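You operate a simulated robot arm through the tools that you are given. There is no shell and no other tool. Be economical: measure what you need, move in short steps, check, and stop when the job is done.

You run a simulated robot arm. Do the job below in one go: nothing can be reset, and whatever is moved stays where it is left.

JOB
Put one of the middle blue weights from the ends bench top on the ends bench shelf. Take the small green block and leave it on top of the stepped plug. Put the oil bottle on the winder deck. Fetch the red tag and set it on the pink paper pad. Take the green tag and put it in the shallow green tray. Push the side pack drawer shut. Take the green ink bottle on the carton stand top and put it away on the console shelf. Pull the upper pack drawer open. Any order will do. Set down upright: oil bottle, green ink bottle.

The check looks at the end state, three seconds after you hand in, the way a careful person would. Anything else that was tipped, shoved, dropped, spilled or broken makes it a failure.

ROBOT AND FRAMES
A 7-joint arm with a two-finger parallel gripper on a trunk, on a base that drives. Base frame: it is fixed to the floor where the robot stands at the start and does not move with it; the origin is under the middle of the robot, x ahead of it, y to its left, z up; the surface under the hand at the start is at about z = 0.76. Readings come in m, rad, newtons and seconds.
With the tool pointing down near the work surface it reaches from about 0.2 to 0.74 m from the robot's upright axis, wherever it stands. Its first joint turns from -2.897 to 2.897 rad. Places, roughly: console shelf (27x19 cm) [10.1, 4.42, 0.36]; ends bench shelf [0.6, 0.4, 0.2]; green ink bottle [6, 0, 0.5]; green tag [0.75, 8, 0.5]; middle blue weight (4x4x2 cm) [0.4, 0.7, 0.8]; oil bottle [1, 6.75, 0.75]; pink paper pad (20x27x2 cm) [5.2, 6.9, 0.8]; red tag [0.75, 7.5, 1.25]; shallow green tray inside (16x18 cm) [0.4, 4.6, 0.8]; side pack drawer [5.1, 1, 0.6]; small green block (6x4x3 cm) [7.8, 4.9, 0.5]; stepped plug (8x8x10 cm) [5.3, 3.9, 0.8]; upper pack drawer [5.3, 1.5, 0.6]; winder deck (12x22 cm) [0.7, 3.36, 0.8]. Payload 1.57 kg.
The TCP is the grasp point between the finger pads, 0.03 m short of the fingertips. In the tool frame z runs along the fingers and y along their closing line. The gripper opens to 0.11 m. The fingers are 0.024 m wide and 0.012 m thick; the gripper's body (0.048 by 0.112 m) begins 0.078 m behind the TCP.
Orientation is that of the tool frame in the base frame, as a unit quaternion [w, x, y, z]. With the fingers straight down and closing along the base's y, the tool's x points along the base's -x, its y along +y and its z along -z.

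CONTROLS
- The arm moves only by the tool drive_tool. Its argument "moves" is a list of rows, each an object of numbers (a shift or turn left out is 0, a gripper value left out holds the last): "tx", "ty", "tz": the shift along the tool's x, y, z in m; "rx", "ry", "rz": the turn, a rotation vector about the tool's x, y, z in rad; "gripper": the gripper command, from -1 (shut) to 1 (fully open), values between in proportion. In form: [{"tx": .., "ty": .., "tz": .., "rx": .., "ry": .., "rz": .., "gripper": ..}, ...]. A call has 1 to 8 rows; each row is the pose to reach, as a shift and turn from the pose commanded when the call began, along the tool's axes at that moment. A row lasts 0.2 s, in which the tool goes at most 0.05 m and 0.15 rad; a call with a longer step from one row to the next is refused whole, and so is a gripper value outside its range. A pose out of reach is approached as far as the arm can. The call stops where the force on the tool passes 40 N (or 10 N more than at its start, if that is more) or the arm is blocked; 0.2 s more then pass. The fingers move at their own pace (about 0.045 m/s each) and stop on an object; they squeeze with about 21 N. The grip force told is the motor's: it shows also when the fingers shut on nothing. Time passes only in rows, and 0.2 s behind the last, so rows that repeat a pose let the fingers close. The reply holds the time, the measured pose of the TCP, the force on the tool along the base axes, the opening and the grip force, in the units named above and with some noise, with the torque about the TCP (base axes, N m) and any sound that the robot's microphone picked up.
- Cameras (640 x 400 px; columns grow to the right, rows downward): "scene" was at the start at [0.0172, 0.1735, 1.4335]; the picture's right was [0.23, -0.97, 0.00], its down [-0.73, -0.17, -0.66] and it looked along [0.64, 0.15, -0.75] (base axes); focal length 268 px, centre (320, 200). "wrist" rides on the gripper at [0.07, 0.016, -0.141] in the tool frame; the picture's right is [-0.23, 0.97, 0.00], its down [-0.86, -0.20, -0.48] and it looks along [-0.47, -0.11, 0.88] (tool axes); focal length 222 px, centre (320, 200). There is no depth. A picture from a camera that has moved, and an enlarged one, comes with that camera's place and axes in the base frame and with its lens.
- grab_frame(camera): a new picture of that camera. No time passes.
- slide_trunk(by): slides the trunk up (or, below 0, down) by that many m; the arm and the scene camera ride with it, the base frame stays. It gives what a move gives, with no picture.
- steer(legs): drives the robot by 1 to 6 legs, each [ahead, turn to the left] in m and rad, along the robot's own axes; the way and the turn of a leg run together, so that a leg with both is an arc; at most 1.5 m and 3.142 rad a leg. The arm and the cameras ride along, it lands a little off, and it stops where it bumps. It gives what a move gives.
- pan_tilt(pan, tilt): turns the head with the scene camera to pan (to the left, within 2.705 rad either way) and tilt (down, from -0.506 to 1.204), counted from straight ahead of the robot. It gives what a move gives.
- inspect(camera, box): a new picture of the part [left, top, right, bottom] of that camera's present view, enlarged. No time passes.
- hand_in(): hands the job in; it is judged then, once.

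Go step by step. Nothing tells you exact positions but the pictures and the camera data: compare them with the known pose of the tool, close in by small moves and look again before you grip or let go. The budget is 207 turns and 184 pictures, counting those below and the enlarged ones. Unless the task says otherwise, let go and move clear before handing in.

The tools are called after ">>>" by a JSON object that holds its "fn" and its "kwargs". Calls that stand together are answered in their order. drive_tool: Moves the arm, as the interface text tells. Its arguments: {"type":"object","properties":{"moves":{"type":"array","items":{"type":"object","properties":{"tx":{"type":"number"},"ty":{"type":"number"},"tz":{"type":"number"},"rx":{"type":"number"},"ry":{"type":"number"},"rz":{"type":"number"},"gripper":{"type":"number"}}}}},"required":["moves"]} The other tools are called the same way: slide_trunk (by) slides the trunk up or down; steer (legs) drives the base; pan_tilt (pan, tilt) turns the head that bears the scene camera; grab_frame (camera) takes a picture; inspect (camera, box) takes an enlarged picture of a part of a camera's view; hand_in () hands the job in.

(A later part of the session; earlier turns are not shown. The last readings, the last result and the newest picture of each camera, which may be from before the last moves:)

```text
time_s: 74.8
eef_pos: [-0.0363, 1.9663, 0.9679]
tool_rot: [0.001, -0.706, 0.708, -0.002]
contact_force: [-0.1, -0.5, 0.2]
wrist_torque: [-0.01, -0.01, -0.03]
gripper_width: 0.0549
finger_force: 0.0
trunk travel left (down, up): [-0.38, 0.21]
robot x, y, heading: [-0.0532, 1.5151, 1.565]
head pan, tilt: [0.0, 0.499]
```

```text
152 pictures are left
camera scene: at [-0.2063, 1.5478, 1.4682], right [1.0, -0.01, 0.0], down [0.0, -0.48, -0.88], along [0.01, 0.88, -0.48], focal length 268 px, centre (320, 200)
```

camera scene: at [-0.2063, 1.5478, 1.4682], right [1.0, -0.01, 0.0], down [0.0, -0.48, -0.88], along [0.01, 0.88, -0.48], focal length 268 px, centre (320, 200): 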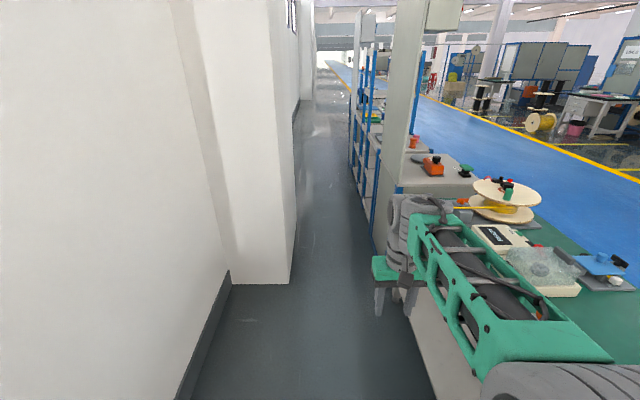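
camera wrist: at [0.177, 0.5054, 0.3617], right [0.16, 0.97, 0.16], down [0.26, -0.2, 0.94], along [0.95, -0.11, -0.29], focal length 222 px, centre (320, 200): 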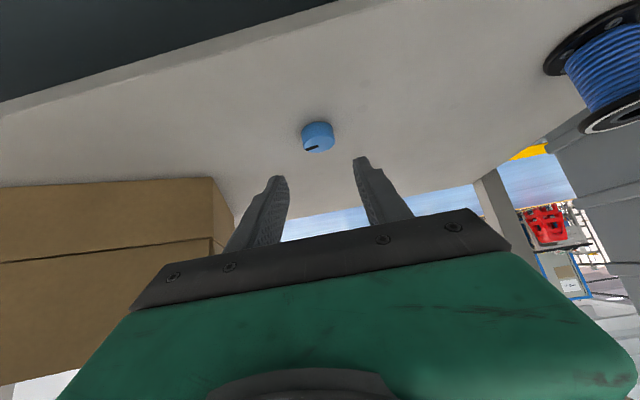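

The lane is open; robot is centred at x≈-0.05. I drive on in stages, watching.

>>> {"fn": "steer", "kwargs": {"legs": [[1.2, 0.0]]}}

>>> {"fn": "grab_frame", "kwargs": {"camera": "scene"}}

>>> {"fn": "pan_tilt", "kwargs": {"pan": -0.9, "tilt": 0.7}}

>>> {"fn": "grab_frame", "kwargs": {"camera": "scene"}}

```text
time_s: 80.9
eef_pos: [-0.027, 3.1679, 0.9683]
tool_rot: [0.001, -0.706, 0.709, -0.002]
contact_force: [-0.3, 0.7, -0.3]
wrist_torque: [0.03, 0.03, 0.02]
gripper_width: 0.0552
finger_force: 0.1
trunk travel left (down, up): [-0.38, 0.21]
robot x, y, heading: [-0.0437, 2.716, 1.563]
head pan, tilt: [0.0, 0.499]
```

```text
151 pictures are left
camera scene: at [-0.1972, 2.7509, 1.4683], right [1.0, -0.01, 0.0], down [0.0, -0.48, -0.88], along [0.01, 0.88, -0.48], focal length 268 px, centre (320, 200)
```

scene: 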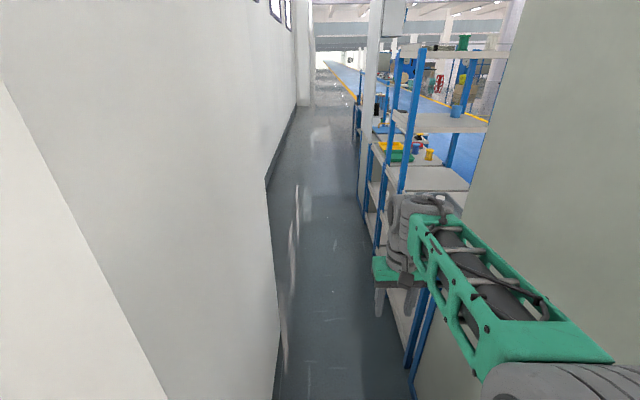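

```text
time_s: 82.1
eef_pos: [-0.0259, 3.1688, 0.9672]
tool_rot: [0.002, -0.706, 0.708, -0.003]
contact_force: [0.1, 0.0, 0.1]
wrist_torque: [0.0, 0.04, -0.02]
gripper_width: 0.0549
finger_force: 0.1
trunk travel left (down, up): [-0.38, 0.21]
robot x, y, heading: [-0.0453, 2.7176, 1.564]
head pan, tilt: [-0.901, 0.7]
```

```text
150 pictures are left
camera scene: at [-0.131, 2.7121, 1.4506], right [0.61, -0.79, 0.0], down [-0.51, -0.4, -0.77], along [0.6, 0.47, -0.64], focal length 268 px, centre (320, 200)
```

scene: 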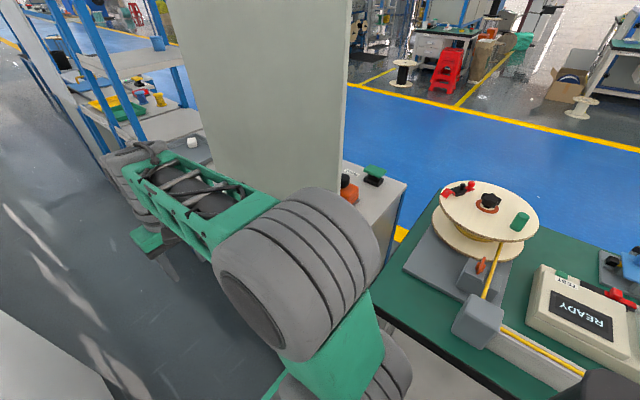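

>>> {"fn": "steer", "kwargs": {"legs": [[1.35, 0.015]]}}

>>> {"fn": "grab_frame", "kwargs": {"camera": "scene"}}

>>> {"fn": "pan_tilt", "kwargs": {"pan": 0.0, "tilt": 0.4}}

>>> {"fn": "grab_frame", "kwargs": {"camera": "scene"}}

```text
time_s: 88.8
eef_pos: [-0.0236, 4.5106, 0.9673]
tool_rot: [-0.001, 0.708, -0.706, 0.003]
contact_force: [-0.4, -0.8, -1.1]
wrist_torque: [0.03, 0.02, -0.04]
gripper_width: 0.055
finger_force: 0.0
trunk travel left (down, up): [-0.38, 0.21]
robot x, y, heading: [-0.04, 4.0585, 1.568]
head pan, tilt: [-0.901, 0.7]
```

```text
149 pictures are left
camera scene: at [-0.1241, 4.0528, 1.4506], right [0.62, -0.78, 0.0], down [-0.51, -0.4, -0.77], along [0.6, 0.47, -0.64], focal length 268 px, centre (320, 200)
```

scene: 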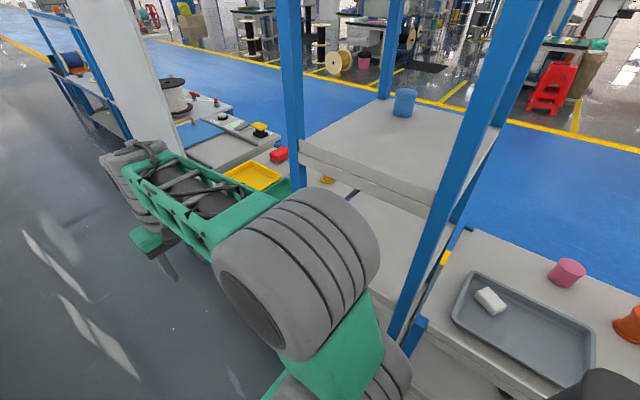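

```text
time_s: 90.0
eef_pos: [-0.0248, 4.5106, 0.968]
tool_rot: [-0.001, 0.708, -0.706, 0.002]
contact_force: [0.3, -0.4, 0.8]
wrist_torque: [0.0, 0.01, 0.0]
gripper_width: 0.0551
finger_force: 0.0
trunk travel left (down, up): [-0.38, 0.21]
robot x, y, heading: [-0.0374, 4.052, 1.571]
head pan, tilt: [0.0, 0.4]
```

```text
148 pictures are left
camera scene: at [-0.1906, 4.0928, 1.4774], right [1.0, 0.0, 0.0], down [0.0, -0.39, -0.92], along [0.0, 0.92, -0.39], focal length 268 px, centre (320, 200)
```

scene: 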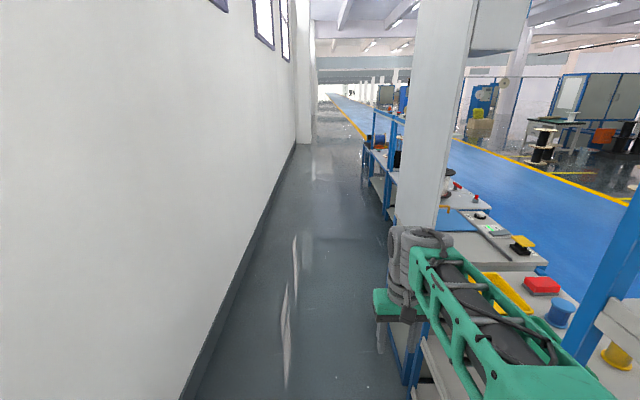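

>>> {"fn": "steer", "kwargs": {"legs": [[1.3, 0.0]]}}

>>> {"fn": "pan_tilt", "kwargs": {"pan": -0.7, "tilt": 0.5}}

>>> {"fn": "grab_frame", "kwargs": {"camera": "scene"}}

>>> {"fn": "pan_tilt", "kwargs": {"pan": -2.0, "tilt": 0.8}}

>>> {"fn": "grab_frame", "kwargs": {"camera": "scene"}}

```text
time_s: 96.6
eef_pos: [-0.0178, 5.822, 0.9678]
tool_rot: [0.002, -0.707, 0.707, -0.001]
contact_force: [0.6, -0.4, -0.2]
wrist_torque: [-0.01, 0.03, -0.01]
gripper_width: 0.0551
finger_force: 0.0
trunk travel left (down, up): [-0.38, 0.21]
robot x, y, heading: [-0.0317, 5.3742, 1.565]
head pan, tilt: [0.0, 0.4]
```

```text
time_s: 97.7
eef_pos: [-0.0178, 5.8232, 0.9676]
tool_rot: [-0.002, 0.707, -0.707, 0.002]
contact_force: [0.4, 0.0, -0.1]
wrist_torque: [0.0, 0.03, 0.0]
gripper_width: 0.0546
finger_force: 0.0
trunk travel left (down, up): [-0.38, 0.21]
robot x, y, heading: [-0.0298, 5.3706, 1.572]
head pan, tilt: [-0.7, 0.499]
```

```text
147 pictures are left
camera scene: at [-0.1286, 5.3824, 1.4683], right [0.76, -0.65, 0.0], down [-0.31, -0.36, -0.88], along [0.57, 0.67, -0.48], focal length 268 px, centre (320, 200)
```

scene: 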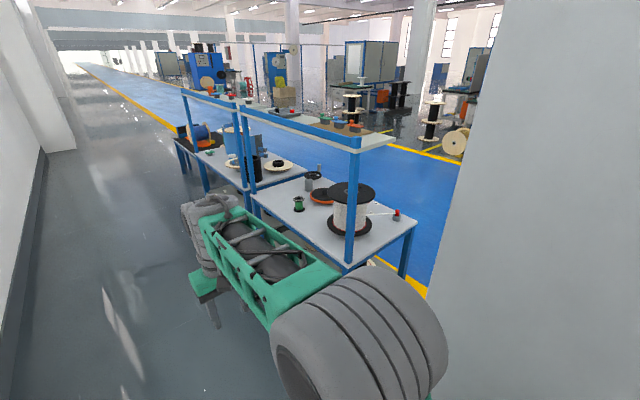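

```text
time_s: 99.1
eef_pos: [-0.0192, 5.8227, 0.9668]
tool_rot: [0.002, -0.707, 0.707, -0.002]
contact_force: [-0.3, 0.1, 0.7]
wrist_torque: [-0.02, 0.04, 0.01]
gripper_width: 0.0549
finger_force: 0.1
trunk travel left (down, up): [-0.38, 0.21]
robot x, y, heading: [-0.0307, 5.3739, 1.57]
head pan, tilt: [-2.0, 0.799]
```

```text
146 pictures are left
camera scene: at [-0.1143, 5.2792, 1.4424], right [-0.42, -0.91, 0.0], down [-0.65, 0.3, -0.7], along [0.63, -0.29, -0.72], focal length 268 px, centre (320, 200)
```

scene: 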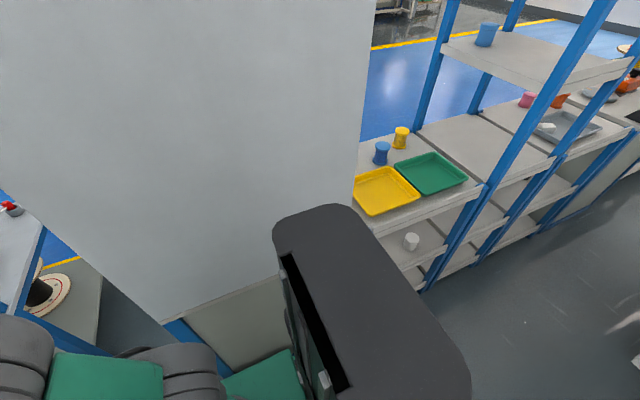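

>>> {"fn": "pan_tilt", "kwargs": {"pan": -0.7, "tilt": 0.5}}

>>> {"fn": "inspect", "kwargs": {"camera": "scene", "box": [150, 70, 310, 170]}}

>>> {"fn": "inspect", "kwargs": {"camera": "scene", "box": [270, 90, 430, 190]}}

>>> {"fn": "inspect", "kwargs": {"camera": "scene", "box": [160, 130, 420, 290]}}

```text
time_s: 100.6
eef_pos: [-0.0177, 5.8222, 0.9671]
tool_rot: [0.002, -0.707, 0.707, -0.002]
contact_force: [0.0, -0.2, -0.3]
wrist_torque: [-0.01, 0.0, 0.0]
gripper_width: 0.0552
finger_force: 0.1
trunk travel left (down, up): [-0.38, 0.21]
robot x, y, heading: [-0.0308, 5.3757, 1.565]
head pan, tilt: [-0.7, 0.499]
```

```text
4.00 times, centred on (230, 120) of scene
camera zoom: at [-0.1285, 5.3823, 1.4683], right [0.76, -0.65, 0.0], down [-0.31, -0.36, -0.88], along [0.57, 0.67, -0.48], focal length 1072 px, centre (680, 520)
```

zoom: 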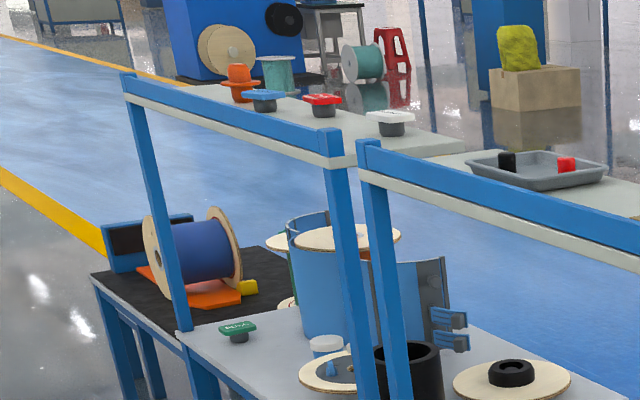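

```text
4.00 times, centred on (350, 140) of scene
camera zoom: at [-0.1285, 5.3823, 1.4683], right [0.76, -0.65, 0.0], down [-0.31, -0.36, -0.88], along [0.57, 0.67, -0.48], focal length 1072 px, centre (200, 440)
```

zoom: 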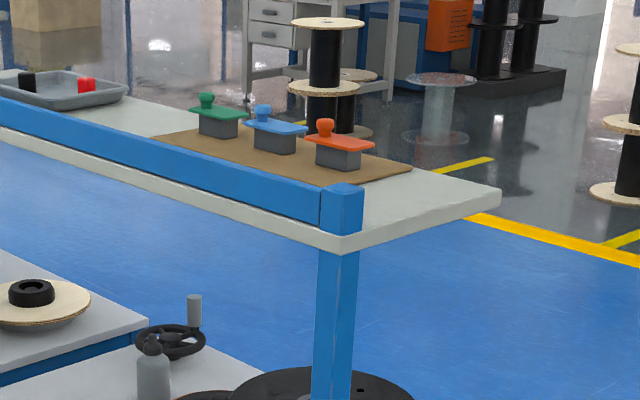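

```text
2.46 times, centred on (290, 210) of scene
camera zoom: at [-0.1285, 5.3823, 1.4683], right [0.76, -0.65, 0.0], down [-0.31, -0.36, -0.88], along [0.57, 0.67, -0.48], focal length 659 px, centre (394, 175)
```

zoom: 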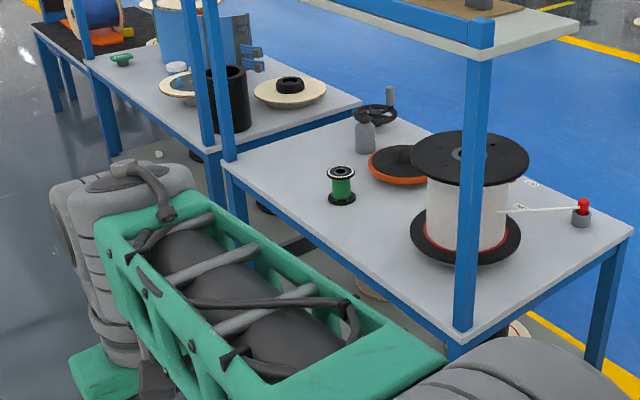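

>>> {"fn": "steer", "kwargs": {"legs": [[1.4, 0.01], [0.6, 0.0]]}}

>>> {"fn": "grab_frame", "kwargs": {"camera": "scene"}}

>>> {"fn": "pan_tilt", "kwargs": {"pan": -1.4, "tilt": 0.4}}

>>> {"fn": "grab_frame", "kwargs": {"camera": "scene"}}

```text
time_s: 110.6
eef_pos: [-0.0437, 7.8324, 0.9663]
tool_rot: [-0.002, 0.715, -0.699, 0.002]
contact_force: [-0.2, 0.3, 0.3]
wrist_torque: [0.02, 0.0, 0.01]
gripper_width: 0.055
finger_force: 0.0
trunk travel left (down, up): [-0.38, 0.21]
robot x, y, heading: [-0.0483, 7.3815, 1.589]
head pan, tilt: [-0.7, 0.499]
```

```text
142 pictures are left
camera scene: at [-0.1438, 7.391, 1.4683], right [0.78, -0.63, 0.0], down [-0.3, -0.37, -0.88], along [0.55, 0.68, -0.48], focal length 268 px, centre (320, 200)
```

scene: 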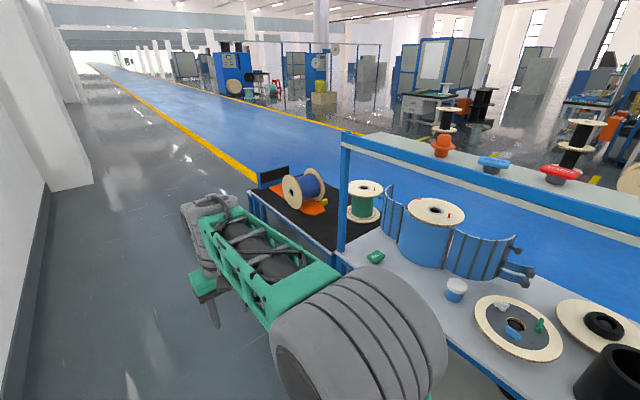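

```text
time_s: 111.7
eef_pos: [-0.0449, 7.8336, 0.9671]
tool_rot: [-0.002, 0.716, -0.698, 0.002]
contact_force: [0.4, 0.1, -0.2]
wrist_torque: [-0.02, 0.0, -0.01]
gripper_width: 0.0553
finger_force: 0.0
trunk travel left (down, up): [-0.38, 0.21]
robot x, y, heading: [-0.0473, 7.3812, 1.585]
head pan, tilt: [-1.4, 0.4]
```

```text
141 pictures are left
camera scene: at [-0.1101, 7.338, 1.4774], right [0.19, -0.98, 0.0], down [-0.38, -0.07, -0.92], along [0.9, 0.18, -0.39], focal length 268 px, centre (320, 200)
```

scene: 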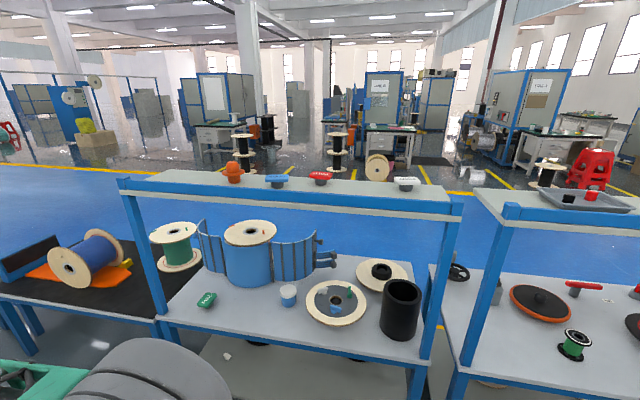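

>>> {"fn": "inspect", "kwargs": {"camera": "scene", "box": [220, 150, 420, 275]}}

>>> {"fn": "pan_tilt", "kwargs": {"pan": -1.3, "tilt": 0.85}}

>>> {"fn": "grab_frame", "kwargs": {"camera": "scene"}}

```text
3.20 times, centred on (320, 212) of scene
camera zoom: at [-0.1101, 7.338, 1.4774], right [0.19, -0.98, 0.0], down [-0.38, -0.07, -0.92], along [0.9, 0.18, -0.39], focal length 857 px, centre (320, 160)
```

zoom: 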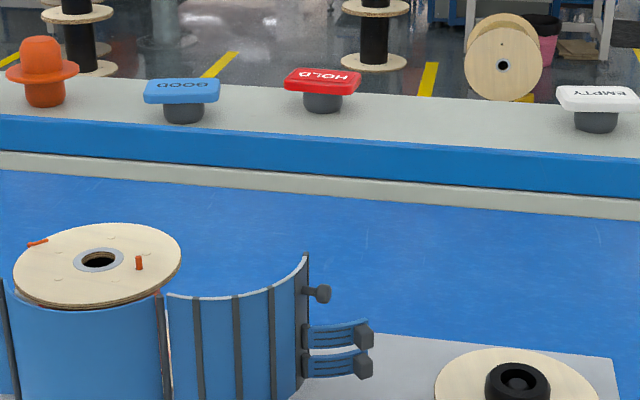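

```text
time_s: 112.6
eef_pos: [-0.044, 7.8336, 0.9676]
tool_rot: [-0.001, 0.716, -0.698, 0.002]
contact_force: [-0.4, -0.2, -0.1]
wrist_torque: [-0.01, 0.01, 0.01]
gripper_width: 0.0548
finger_force: 0.0
trunk travel left (down, up): [-0.38, 0.21]
robot x, y, heading: [-0.0468, 7.3778, 1.592]
head pan, tilt: [-1.3, 0.85]
```

```text
139 pictures are left
camera scene: at [-0.1261, 7.3427, 1.4384], right [0.29, -0.96, 0.0], down [-0.72, -0.21, -0.66], along [0.63, 0.19, -0.75], focal length 268 px, centre (320, 200)
```

scene: 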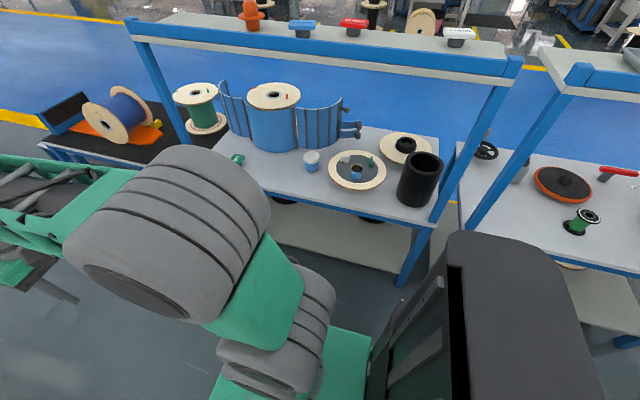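

The red HOLD tag stands on the upper shelf and the table legs are set back to x≈0.6. I raise the trunk to triangulate heights.

>>> {"fn": "slide_trunk", "kwargs": {"by": 0.2}}

>>> {"fn": "pan_tilt", "kwargs": {"pan": -1.3, "tilt": 0.6}}

>>> {"fn": "grab_frame", "kwargs": {"camera": "scene"}}

>>> {"fn": "inspect", "kwargs": {"camera": "scene", "box": [240, 100, 440, 225]}}

```text
time_s: 114.8
eef_pos: [-0.0445, 7.8336, 1.1673]
tool_rot: [-0.002, 0.715, -0.699, 0.002]
contact_force: [-0.4, 0.1, 0.2]
wrist_torque: [0.02, 0.03, -0.02]
gripper_width: 0.055
finger_force: 0.1
trunk travel left (down, up): [-0.58, 0.01]
robot x, y, heading: [-0.0488, 7.3818, 1.59]
head pan, tilt: [-1.3, 0.85]
```

```text
time_s: 115.5
eef_pos: [-0.0437, 7.8346, 1.1668]
tool_rot: [-0.002, 0.715, -0.699, 0.002]
contact_force: [0.3, 0.2, 0.7]
wrist_torque: [0.04, 0.0, 0.0]
gripper_width: 0.055
finger_force: 0.1
trunk travel left (down, up): [-0.58, 0.01]
robot x, y, heading: [-0.0489, 7.3833, 1.589]
head pan, tilt: [-1.3, 0.6]
```

```text
138 pictures are left
camera scene: at [-0.1164, 7.3456, 1.6592], right [0.29, -0.96, 0.0], down [-0.54, -0.16, -0.82], along [0.79, 0.24, -0.57], focal length 268 px, centre (320, 200)
```

scene: 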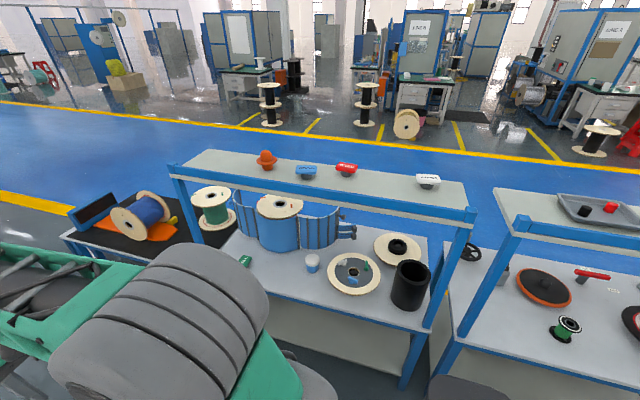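

```text
3.20 times, centred on (340, 162) of scene
camera zoom: at [-0.1164, 7.3456, 1.6592], right [0.29, -0.96, 0.0], down [-0.54, -0.16, -0.82], along [0.79, 0.24, -0.57], focal length 857 px, centre (256, 320)
```

zoom: 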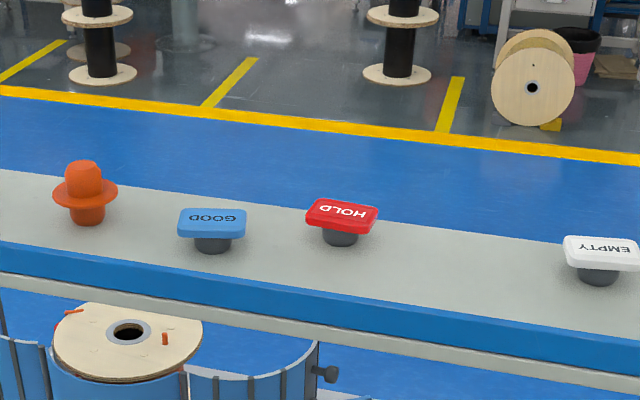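

Red tag plate triangulates to about (0.78, 7.51, z 1.19); shelf spans x 0.63–0.90. I bring the robot beside it, diagonally to keep corners clear of the table.

>>> {"fn": "steer", "kwargs": {"legs": [[-0.38, -0.02], [0, -0.6], [0.5, 0], [0, 0.6]]}}

>>> {"fn": "pan_tilt", "kwargs": {"pan": -1.4, "tilt": 0.7}}

>>> {"fn": "grab_frame", "kwargs": {"camera": "scene"}}

```text
time_s: 123.8
eef_pos: [0.2475, 7.8639, 1.168]
tool_rot: [-0.002, 0.709, -0.705, 0.001]
contact_force: [-0.5, 0.5, 1.1]
wrist_torque: [0.0, -0.03, -0.02]
gripper_width: 0.0552
finger_force: 0.0
trunk travel left (down, up): [-0.58, 0.01]
robot x, y, heading: [0.2324, 7.4064, 1.568]
head pan, tilt: [-1.3, 0.6]
```

```text
time_s: 124.4
eef_pos: [0.2476, 7.862, 1.1677]
tool_rot: [-0.002, 0.708, -0.706, 0.002]
contact_force: [-0.5, 0.7, 0.2]
wrist_torque: [0.01, 0.0, -0.01]
gripper_width: 0.0549
finger_force: 0.0
trunk travel left (down, up): [-0.58, 0.01]
robot x, y, heading: [0.2323, 7.4112, 1.577]
head pan, tilt: [-1.4, 0.7]
```

```text
136 pictures are left
camera scene: at [0.1642, 7.3678, 1.6506], right [0.17, -0.99, 0.0], down [-0.63, -0.11, -0.77], along [0.75, 0.13, -0.64], focal length 268 px, centre (320, 200)
```

scene: 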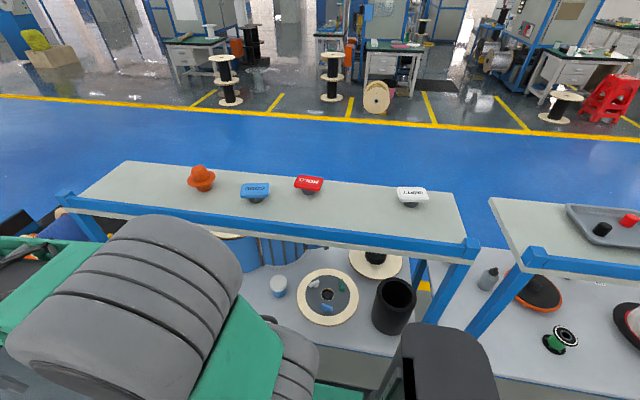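

>>> {"fn": "drive_tool", "kwargs": {"moves": [{"tx": 0.022, "ty": -0.041, "tz": -0.0112, "rz": 0.1}, {"tx": 0.044, "ty": -0.082, "tz": -0.0225, "rz": 0.2}, {"tx": 0.066, "ty": -0.123, "tz": -0.034, "rz": 0.3}, {"tx": 0.088, "ty": -0.164, "tz": -0.045, "rz": 0.4}, {"tx": 0.11, "ty": -0.205, "tz": -0.056, "rz": 0.5}, {"tx": 0.132, "ty": -0.246, "tz": -0.0675, "rz": 0.6}, {"tx": 0.154, "ty": -0.287, "tz": -0.079, "rz": 0.7}, {"tx": 0.176, "ty": -0.328, "tz": -0.09, "rz": 0.8}]}}

```text
time_s: 126.2
eef_pos: [0.5764, 7.6895, 1.2602]
tool_rot: [0.003, -0.377, 0.926, -0.001]
contact_force: [0.9, -0.4, 0.3]
wrist_torque: [-0.02, 0.01, 0.01]
gripper_width: 0.0553
finger_force: 0.1
trunk travel left (down, up): [-0.58, 0.01]
robot x, y, heading: [0.2332, 7.4124, 1.572]
head pan, tilt: [-1.4, 0.7]
```

>>> {"fn": "drive_tool", "kwargs": {"moves": [{"tx": 0.004, "ty": -0.034, "rz": 0.129, "gripper": 1}, {"tx": 0.008, "ty": -0.067, "rz": 0.258}, {"tx": 0.012, "ty": -0.1, "rz": 0.387}, {"tx": 0.016, "ty": -0.134, "rz": 0.516}, {"tx": 0.02, "ty": -0.168, "rz": 0.645}, {"tx": 0.023, "ty": -0.201, "rz": 0.773}]}}

>>> {"fn": "grab_frame", "kwargs": {"camera": "wrist"}}

```text
time_s: 127.6
eef_pos: [0.6998, 7.5283, 1.259]
tool_rot: [0.003, 0.0, 1.0, 0.0]
contact_force: [-0.3, -0.1, 0.8]
wrist_torque: [0.0, 0.01, 0.02]
gripper_width: 0.1101
finger_force: 0.0
trunk travel left (down, up): [-0.58, 0.01]
robot x, y, heading: [0.2345, 7.4096, 1.574]
head pan, tilt: [-1.4, 0.7]
```

```text
135 pictures are left
camera wrist: at [0.6302, 7.5447, 1.4006], right [0.23, 0.97, 0.0], down [0.85, -0.2, 0.48], along [0.47, -0.11, -0.88], focal length 222 px, centre (320, 200)
```

wrist: 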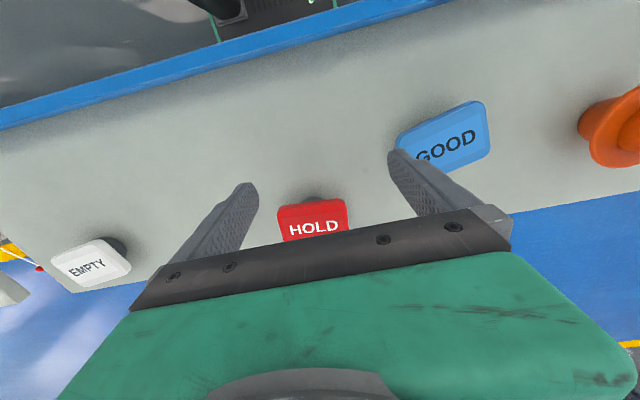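

>>> {"fn": "drive_tool", "kwargs": {"moves": [{"tx": -0.036, "ty": -0.009, "rz": 0.062}, {"tx": -0.072, "ty": -0.017, "rz": 0.124}, {"tx": -0.072, "ty": -0.017, "rz": 0.124, "tz": 0.03}]}}

>>> {"fn": "grab_frame", "kwargs": {"camera": "wrist"}}

>>> {"fn": "inspect", "kwargs": {"camera": "scene", "box": [220, 110, 420, 235]}}

```text
time_s: 128.4
eef_pos: [0.772, 7.5109, 1.2309]
tool_rot: [0.003, 0.061, 0.998, 0.001]
contact_force: [-0.5, 0.4, 0.5]
wrist_torque: [0.01, -0.01, -0.01]
gripper_width: 0.1104
finger_force: 0.0
trunk travel left (down, up): [-0.58, 0.01]
robot x, y, heading: [0.2375, 7.412, 1.57]
head pan, tilt: [-1.4, 0.7]
```

```text
134 pictures are left
camera wrist: at [0.7034, 7.5366, 1.3721], right [0.34, 0.94, 0.0], down [0.82, -0.3, 0.48], along [0.46, -0.16, -0.88], focal length 222 px, centre (320, 200)
```

wrist: 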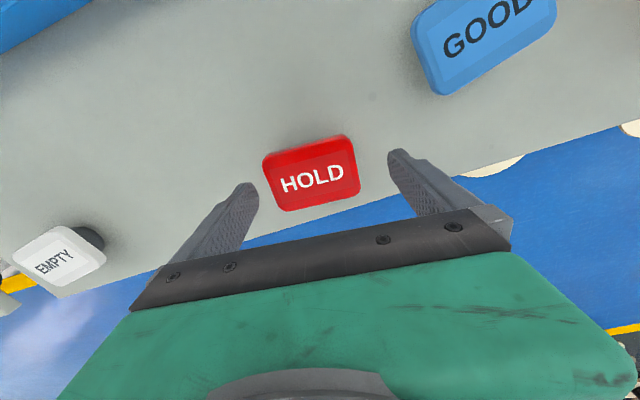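

```text
3.20 times, centred on (320, 172) of scene
camera zoom: at [0.164, 7.3677, 1.6506], right [0.17, -0.99, 0.0], down [-0.63, -0.11, -0.77], along [0.75, 0.13, -0.64], focal length 857 px, centre (320, 288)
```

zoom: 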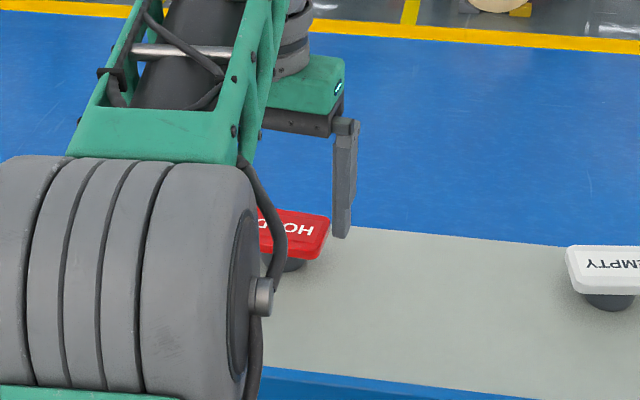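

>>> {"fn": "drive_tool", "kwargs": {"moves": [{"tz": 0.02, "ty": -0.003}, {"tz": 0.035, "ty": -0.003}, {"tz": 0.041, "ty": -0.003}, {"tz": 0.041, "ty": -0.003, "gripper": -1}, {"tz": 0.041, "ty": -0.003}, {"tz": 0.041, "ty": -0.003}, {"tz": 0.041, "ty": -0.003}]}}

>>> {"fn": "grab_frame", "kwargs": {"camera": "wrist"}}

```text
time_s: 130.0
eef_pos: [0.7727, 7.5076, 1.1899]
tool_rot: [0.004, 0.061, 0.998, 0.001]
contact_force: [1.7, -4.3, 10.2]
wrist_torque: [-0.51, 0.14, 0.09]
gripper_width: 0.0774
finger_force: 20.8
trunk travel left (down, up): [-0.58, 0.01]
robot x, y, heading: [0.2331, 7.4076, 1.573]
head pan, tilt: [-1.4, 0.7]
```

```text
132 pictures are left
camera wrist: at [0.7029, 7.5328, 1.3311], right [0.34, 0.94, 0.0], down [0.82, -0.3, 0.48], along [0.46, -0.16, -0.87], focal length 222 px, centre (320, 200)
```

wrist: 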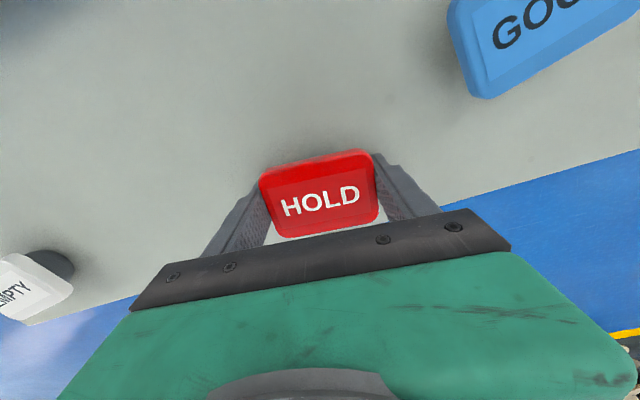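

>>> {"fn": "drive_tool", "kwargs": {"moves": [{"tz": -0.02}, {"tz": -0.045}, {"tz": -0.08}, {"tz": -0.08}]}}

>>> {"fn": "grab_frame", "kwargs": {"camera": "wrist"}}

```text
time_s: 131.0
eef_pos: [0.7719, 7.5083, 1.2703]
tool_rot: [0.003, 0.062, 0.998, 0.001]
contact_force: [-0.4, -0.2, -0.8]
wrist_torque: [0.0, 0.0, 0.01]
gripper_width: 0.0774
finger_force: 21.4
trunk travel left (down, up): [-0.58, 0.01]
robot x, y, heading: [0.2349, 7.4101, 1.572]
head pan, tilt: [-1.4, 0.7]
```

```text
131 pictures are left
camera wrist: at [0.7038, 7.533, 1.4108], right [0.34, 0.94, 0.0], down [0.82, -0.3, 0.48], along [0.45, -0.16, -0.88], focal length 222 px, centre (320, 200)
```

wrist: 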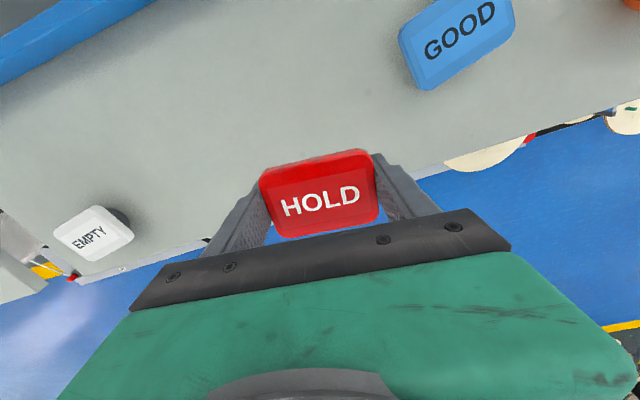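

>>> {"fn": "drive_tool", "kwargs": {"moves": [{"tx": 0.043, "ty": -0.007}, {"tx": 0.086, "ty": -0.015}, {"tx": 0.129, "ty": -0.022}, {"tx": 0.17, "ty": -0.029}, {"tx": 0.2, "ty": 0.008, "rz": -0.12}, {"tx": 0.23, "ty": 0.044, "rz": -0.24}, {"tx": 0.26, "ty": 0.08, "rz": -0.36}, {"tx": 0.289, "ty": 0.117, "rz": -0.48}]}}

```text
time_s: 132.8
eef_pos: [0.5005, 7.6625, 1.2681]
tool_rot: [0.003, -0.179, 0.984, 0.001]
contact_force: [0.4, 0.3, -1.2]
wrist_torque: [0.0, 0.0, 0.01]
gripper_width: 0.0775
finger_force: 20.8
trunk travel left (down, up): [-0.58, 0.01]
robot x, y, heading: [0.2341, 7.412, 1.573]
head pan, tilt: [-1.4, 0.7]
```

>>> {"fn": "drive_tool", "kwargs": {"moves": [{"tx": 0.02, "ty": 0.034, "rz": -0.149}, {"tx": 0.041, "ty": 0.068, "rz": -0.298}, {"tx": 0.061, "ty": 0.102, "rz": -0.447}, {"tx": 0.082, "ty": 0.136, "rz": -0.596}, {"tx": 0.102, "ty": 0.17, "rz": -0.745}, {"tx": 0.123, "ty": 0.204, "rz": -0.894}, {"tx": 0.143, "ty": 0.238, "rz": -1.043}, {"tx": 0.164, "ty": 0.273, "rz": -1.19}]}}

>>> {"fn": "pan_tilt", "kwargs": {"pan": -0.4, "tilt": 0.5}}

>>> {"fn": "grab_frame", "kwargs": {"camera": "scene"}}

```text
time_s: 134.6
eef_pos: [0.2488, 7.8601, 1.266]
tool_rot: [0.003, -0.7, 0.714, -0.001]
contact_force: [-0.5, 0.2, -0.9]
wrist_torque: [-0.02, -0.02, 0.04]
gripper_width: 0.0772
finger_force: 21.1
trunk travel left (down, up): [-0.58, 0.01]
robot x, y, heading: [0.2367, 7.4148, 1.568]
head pan, tilt: [-1.4, 0.7]
```

```text
time_s: 135.9
eef_pos: [0.251, 7.8587, 1.2669]
tool_rot: [0.001, -0.698, 0.716, -0.003]
contact_force: [-0.2, -0.3, -1.0]
wrist_torque: [0.03, -0.03, 0.02]
gripper_width: 0.0774
finger_force: 20.8
trunk travel left (down, up): [-0.58, 0.01]
robot x, y, heading: [0.2329, 7.4114, 1.575]
head pan, tilt: [-0.4, 0.499]
```

```text
130 pictures are left
camera scene: at [0.116, 7.4371, 1.6683], right [0.92, -0.39, 0.0], down [-0.19, -0.44, -0.88], along [0.34, 0.81, -0.48], focal length 268 px, centre (320, 200)
```

scene: 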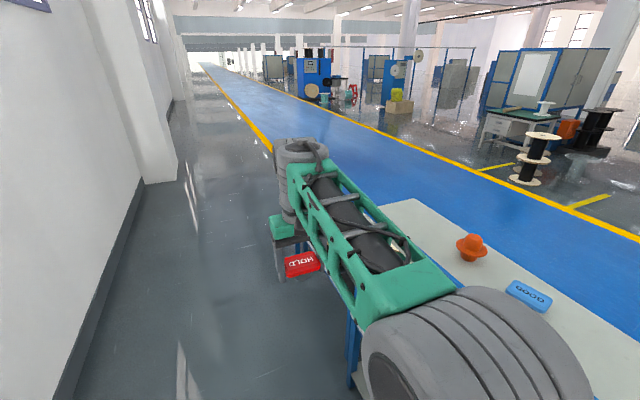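

Tag held, swung in front. I drive up past the end of the table row and out to the blue lane.

>>> {"fn": "steer", "kwargs": {"legs": [[1.4, 0.06], [0.7, 0], [0, -1.63], [1.4, 0]]}}

>>> {"fn": "pan_tilt", "kwargs": {"pan": -0.5, "tilt": 0.3}}

>>> {"fn": "grab_frame", "kwargs": {"camera": "scene"}}

```text
time_s: 152.8
eef_pos: [0.9514, 9.4826, 1.2632]
tool_rot: [-0.003, 0.014, 1.0, -0.004]
contact_force: [0.7, -0.1, -0.6]
wrist_torque: [-0.01, 0.02, 0.03]
gripper_width: 0.0774
finger_force: 20.7
trunk travel left (down, up): [-0.58, 0.01]
robot x, y, heading: [0.5027, 9.5001, -0.002]
head pan, tilt: [-0.4, 0.499]
stopped in leg 4: the robot was blocked; the commanded pose is now the measured one
```

```text
time_s: 153.5
eef_pos: [0.95, 9.4833, 1.2644]
tool_rot: [-0.002, 0.016, 1.0, -0.002]
contact_force: [0.2, 0.3, -1.3]
wrist_torque: [0.01, 0.06, -0.02]
gripper_width: 0.0772
finger_force: 21.2
trunk travel left (down, up): [-0.58, 0.01]
robot x, y, heading: [0.5041, 9.4998, 0.001]
head pan, tilt: [-0.499, 0.3]
```

```text
129 pictures are left
camera scene: at [0.5269, 9.6109, 1.6867], right [-0.48, -0.88, 0.0], down [-0.26, 0.14, -0.96], along [0.84, -0.46, -0.3], focal length 268 px, centre (320, 200)
```

scene: 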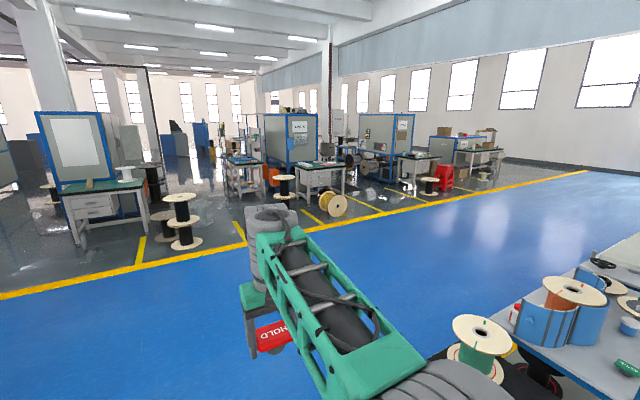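

Something blocked the base; I look down around it.

>>> {"fn": "pan_tilt", "kwargs": {"pan": -0.6, "tilt": 1.0}}

>>> {"fn": "grab_frame", "kwargs": {"camera": "scene"}}

>>> {"fn": "pan_tilt", "kwargs": {"pan": 0.6, "tilt": 0.8}}

>>> {"fn": "grab_frame", "kwargs": {"camera": "scene"}}

```text
time_s: 154.6
eef_pos: [0.9508, 9.4823, 1.2643]
tool_rot: [-0.002, 0.014, 1.0, -0.003]
contact_force: [0.1, 0.3, 0.1]
wrist_torque: [-0.01, 0.01, 0.01]
gripper_width: 0.0775
finger_force: 20.9
trunk travel left (down, up): [-0.58, 0.01]
robot x, y, heading: [0.5027, 9.4992, -0.0]
head pan, tilt: [-0.6, 1.0]
```

```text
128 pictures are left
camera scene: at [0.5023, 9.6161, 1.6273], right [-0.56, -0.83, 0.0], down [-0.69, 0.47, -0.54], along [0.45, -0.3, -0.84], focal length 268 px, centre (320, 200)
```

scene: 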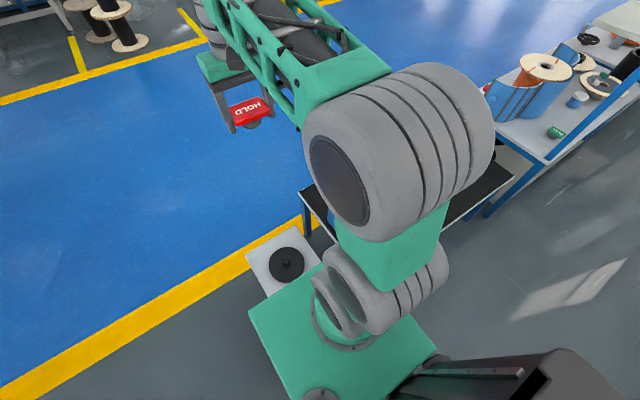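

```text
time_s: 156.0
eef_pos: [0.9503, 9.4827, 1.2635]
tool_rot: [-0.002, 0.014, 1.0, -0.001]
contact_force: [0.6, -0.8, 0.1]
wrist_torque: [0.0, 0.03, 0.01]
gripper_width: 0.0773
finger_force: 21.0
trunk travel left (down, up): [-0.58, 0.01]
robot x, y, heading: [0.5077, 9.4995, 0.005]
head pan, tilt: [0.6, 0.799]
```

```text
127 pictures are left
camera scene: at [0.5112, 9.701, 1.6423], right [0.57, -0.82, 0.0], down [-0.59, -0.41, -0.7], along [0.57, 0.39, -0.72], focal length 268 px, centre (320, 200)
```

scene: 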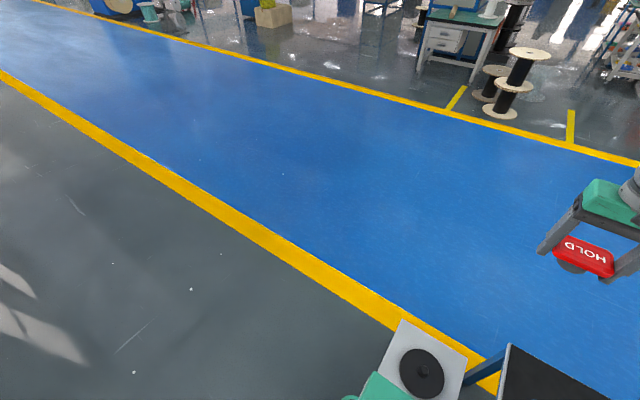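

A low plinth with a black disc stands in front of the base. I back up and go around it on the left.

>>> {"fn": "steer", "kwargs": {"legs": [[-0.3, 0], [0, 1.0], [0.8, 0], [0, -1.0], [1.4, 0]]}}

>>> {"fn": "pan_tilt", "kwargs": {"pan": -1.8, "tilt": 0.5}}

>>> {"fn": "grab_frame", "kwargs": {"camera": "scene"}}

>>> {"fn": "pan_tilt", "kwargs": {"pan": -0.7, "tilt": 0.3}}

>>> {"fn": "grab_frame", "kwargs": {"camera": "scene"}}

```text
time_s: 173.6
eef_pos: [2.4826, 10.1455, 1.2634]
tool_rot: [-0.003, 0.017, 1.0, -0.002]
contact_force: [0.7, -0.4, -0.5]
wrist_torque: [0.01, 0.01, 0.03]
gripper_width: 0.0772
finger_force: 20.6
trunk travel left (down, up): [-0.58, 0.01]
robot x, y, heading: [2.0335, 10.1649, -0.006]
head pan, tilt: [0.6, 0.799]
```

```text
time_s: 175.8
eef_pos: [2.4821, 10.1461, 1.264]
tool_rot: [-0.003, 0.018, 1.0, -0.002]
contact_force: [0.6, -0.3, -0.7]
wrist_torque: [0.0, 0.02, 0.02]
gripper_width: 0.0773
finger_force: 21.2
trunk travel left (down, up): [-0.58, 0.01]
robot x, y, heading: [2.0322, 10.1668, -0.006]
head pan, tilt: [-1.799, 0.499]
```

```text
126 pictures are left
camera scene: at [1.9556, 10.233, 1.6683], right [-0.97, 0.23, 0.0], down [0.11, 0.47, -0.88], along [-0.2, -0.85, -0.48], focal length 268 px, centre (320, 200)
```

scene: 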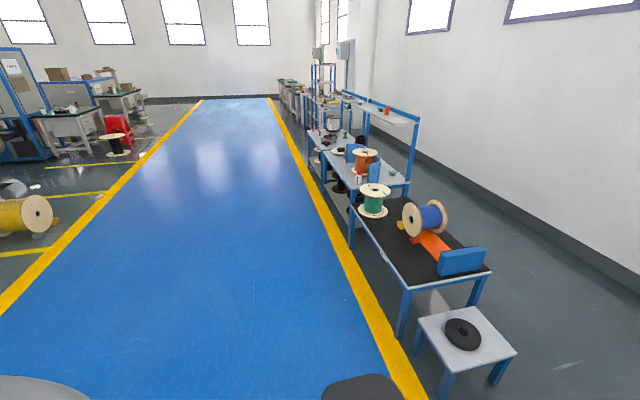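

```text
time_s: 177.2
eef_pos: [2.4824, 10.1456, 1.2639]
tool_rot: [-0.003, 0.018, 1.0, -0.003]
contact_force: [-0.2, 0.5, -0.6]
wrist_torque: [-0.01, -0.01, -0.02]
gripper_width: 0.0773
finger_force: 20.7
trunk travel left (down, up): [-0.58, 0.01]
robot x, y, heading: [2.037, 10.1635, -0.002]
head pan, tilt: [-0.7, 0.3]
```

```text
125 pictures are left
camera scene: at [2.0477, 10.2611, 1.6867], right [-0.65, -0.76, 0.0], down [-0.23, 0.19, -0.96], along [0.73, -0.62, -0.3], focal length 268 px, centre (320, 200)
```

scene: 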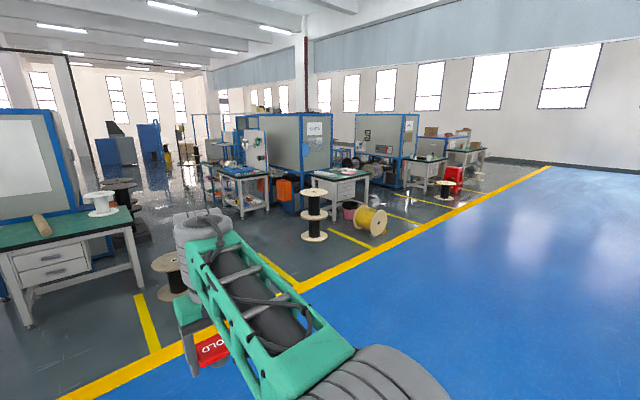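

>>> {"fn": "steer", "kwargs": {"legs": [[0, -1.35], [1.5, 0], [1.5, 0]]}}

>>> {"fn": "pan_tilt", "kwargs": {"pan": 1.1, "tilt": 0.35}}

>>> {"fn": "grab_frame", "kwargs": {"camera": "scene"}}

```text
time_s: 195.0
eef_pos: [2.8367, 6.8011, 1.2631]
tool_rot: [-0.004, 0.629, 0.777, 0.0]
contact_force: [0.5, 0.2, -0.8]
wrist_torque: [0.0, -0.02, -0.01]
gripper_width: 0.0772
finger_force: 21.1
trunk travel left (down, up): [-0.58, 0.01]
robot x, y, heading: [2.7481, 7.2376, -1.331]
head pan, tilt: [-0.7, 0.3]
```

```text
time_s: 196.8
eef_pos: [2.8348, 6.8008, 1.263]
tool_rot: [-0.003, 0.63, 0.777, -0.001]
contact_force: [0.1, -0.5, 0.0]
wrist_torque: [0.01, -0.02, -0.01]
gripper_width: 0.0774
finger_force: 21.2
trunk travel left (down, up): [-0.58, 0.01]
robot x, y, heading: [2.7491, 7.2376, -1.332]
head pan, tilt: [1.1, 0.351]
```

```text
124 pictures are left
camera scene: at [2.9745, 7.3141, 1.682], right [-0.23, -0.97, 0.0], down [-0.33, 0.08, -0.94], along [0.91, -0.22, -0.34], focal length 268 px, centre (320, 200)
```

scene: 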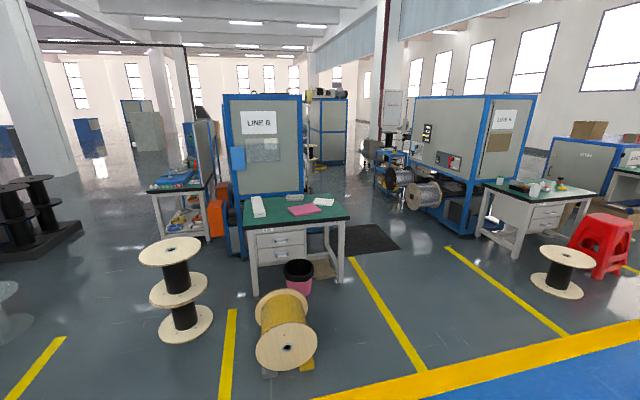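

The pink pad lies on the table at about (5.17, 6.94); a yellow spool stands in front of it. I approach at y≈6.6, south of the spool.

>>> {"fn": "steer", "kwargs": {"legs": [[0, 0.827], [1.43, 0], [0, 0.504]]}}

>>> {"fn": "pan_tilt", "kwargs": {"pan": 0.2, "tilt": 0.7}}

>>> {"fn": "grab_frame", "kwargs": {"camera": "scene"}}

```text
time_s: 207.5
eef_pos: [4.4521, 6.528, 1.263]
tool_rot: [-0.003, 0.015, 1.0, -0.002]
contact_force: [0.0, 0.8, 0.1]
wrist_torque: [-0.02, -0.04, -0.03]
gripper_width: 0.0772
finger_force: 21.2
trunk travel left (down, up): [-0.58, 0.01]
robot x, y, heading: [4.0051, 6.5493, -0.003]
head pan, tilt: [1.1, 0.351]
```

```text
time_s: 208.7
eef_pos: [4.4531, 6.5281, 1.2635]
tool_rot: [-0.002, 0.015, 1.0, -0.003]
contact_force: [0.0, 0.0, -0.6]
wrist_torque: [0.04, -0.01, 0.0]
gripper_width: 0.0774
finger_force: 21.2
trunk travel left (down, up): [-0.58, 0.01]
robot x, y, heading: [4.0034, 6.545, 0.0]
head pan, tilt: [0.201, 0.7]
```

```text
123 pictures are left
camera scene: at [4.0301, 6.7193, 1.6506], right [0.2, -0.98, 0.0], down [-0.63, -0.13, -0.77], along [0.75, 0.15, -0.64], focal length 268 px, centre (320, 200)
```

scene: 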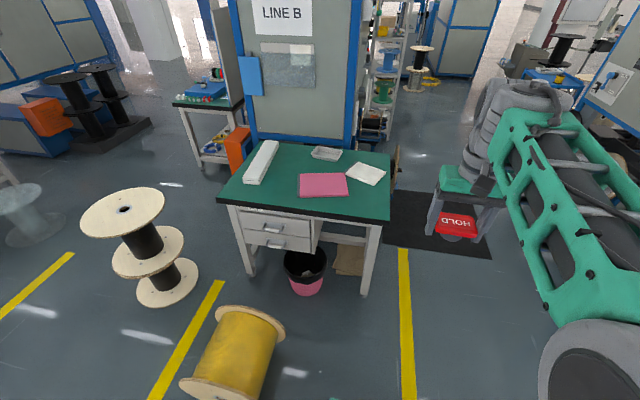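

>>> {"fn": "steer", "kwargs": {"legs": [[0.58, 0]]}}

>>> {"fn": "slide_trunk", "kwargs": {"by": -0.2}}

>>> {"fn": "grab_frame", "kwargs": {"camera": "wrist"}}

>>> {"fn": "grab_frame", "kwargs": {"camera": "scene"}}

```text
time_s: 212.0
eef_pos: [5.0333, 6.5254, 1.2622]
tool_rot: [-0.002, 0.018, 1.0, -0.002]
contact_force: [0.4, -0.1, -0.3]
wrist_torque: [-0.01, -0.01, 0.02]
gripper_width: 0.0774
finger_force: 21.0
trunk travel left (down, up): [-0.58, 0.01]
robot x, y, heading: [4.5866, 6.5451, -0.009]
head pan, tilt: [0.201, 0.7]
```

```text
time_s: 214.2
eef_pos: [5.0323, 6.5247, 1.0649]
tool_rot: [-0.003, 0.019, 1.0, -0.003]
contact_force: [0.1, 1.2, -0.8]
wrist_torque: [-0.02, -0.01, -0.03]
gripper_width: 0.0774
finger_force: 21.1
trunk travel left (down, up): [-0.38, 0.21]
robot x, y, heading: [4.5888, 6.5455, -0.006]
head pan, tilt: [0.201, 0.7]
```

```text
122 pictures are left
camera wrist: at [4.9641, 6.5448, 1.2055], right [0.26, 0.96, -0.01], down [0.85, -0.23, 0.48], along [0.46, -0.13, -0.88], focal length 222 px, centre (320, 200)
```

wrist: 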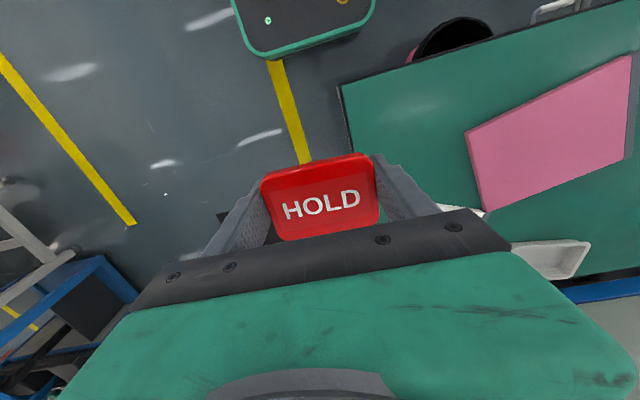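

```text
121 pictures are left
camera scene: at [4.6107, 6.7177, 1.4506], right [0.2, -0.98, 0.0], down [-0.63, -0.13, -0.76], along [0.75, 0.15, -0.64], focal length 268 px, centre (320, 200)
```

scene: 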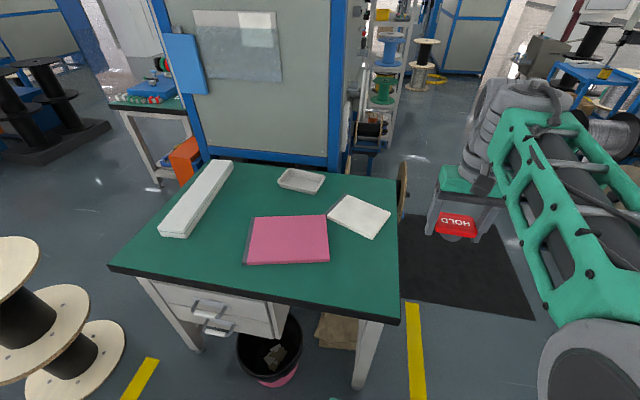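

>>> {"fn": "drive_tool", "kwargs": {"moves": [{"tx": -0.012, "ty": 0.047, "rz": -0.078}, {"tx": -0.024, "ty": 0.094, "rz": -0.157}, {"tx": -0.036, "ty": 0.141, "rz": -0.235}, {"tx": -0.048, "ty": 0.188, "rz": -0.313}, {"tx": -0.06, "ty": 0.235, "rz": -0.392}, {"tx": -0.073, "ty": 0.282, "rz": -0.47}, {"tx": -0.085, "ty": 0.329, "rz": -0.55}, {"tx": -0.097, "ty": 0.376, "rz": -0.63}]}}

>>> {"fn": "grab_frame", "kwargs": {"camera": "scene"}}

```text
time_s: 216.0
eef_pos: [5.1339, 6.8927, 1.0587]
tool_rot: [-0.004, -0.293, 0.956, -0.001]
contact_force: [-0.6, 0.1, 0.3]
wrist_torque: [0.02, -0.09, 0.0]
gripper_width: 0.0776
finger_force: 21.3
out of reach, approached as far as the arm can: row 8
trunk travel left (down, up): [-0.38, 0.21]
robot x, y, heading: [4.5851, 6.5438, -0.003]
head pan, tilt: [0.201, 0.7]
```

```text
120 pictures are left
camera scene: at [4.6094, 6.7169, 1.4508], right [0.2, -0.98, 0.0], down [-0.63, -0.13, -0.77], along [0.75, 0.15, -0.64], focal length 268 px, centre (320, 200)
```

scene: 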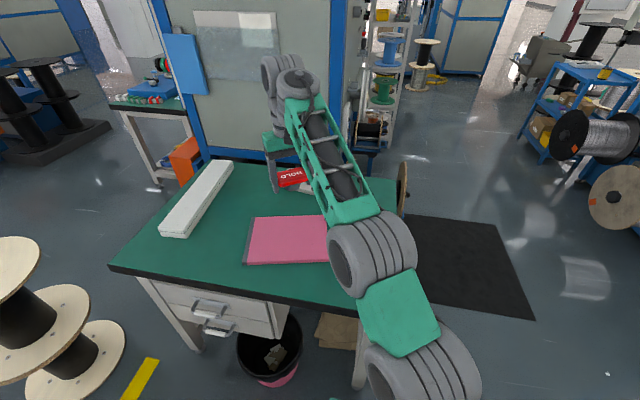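

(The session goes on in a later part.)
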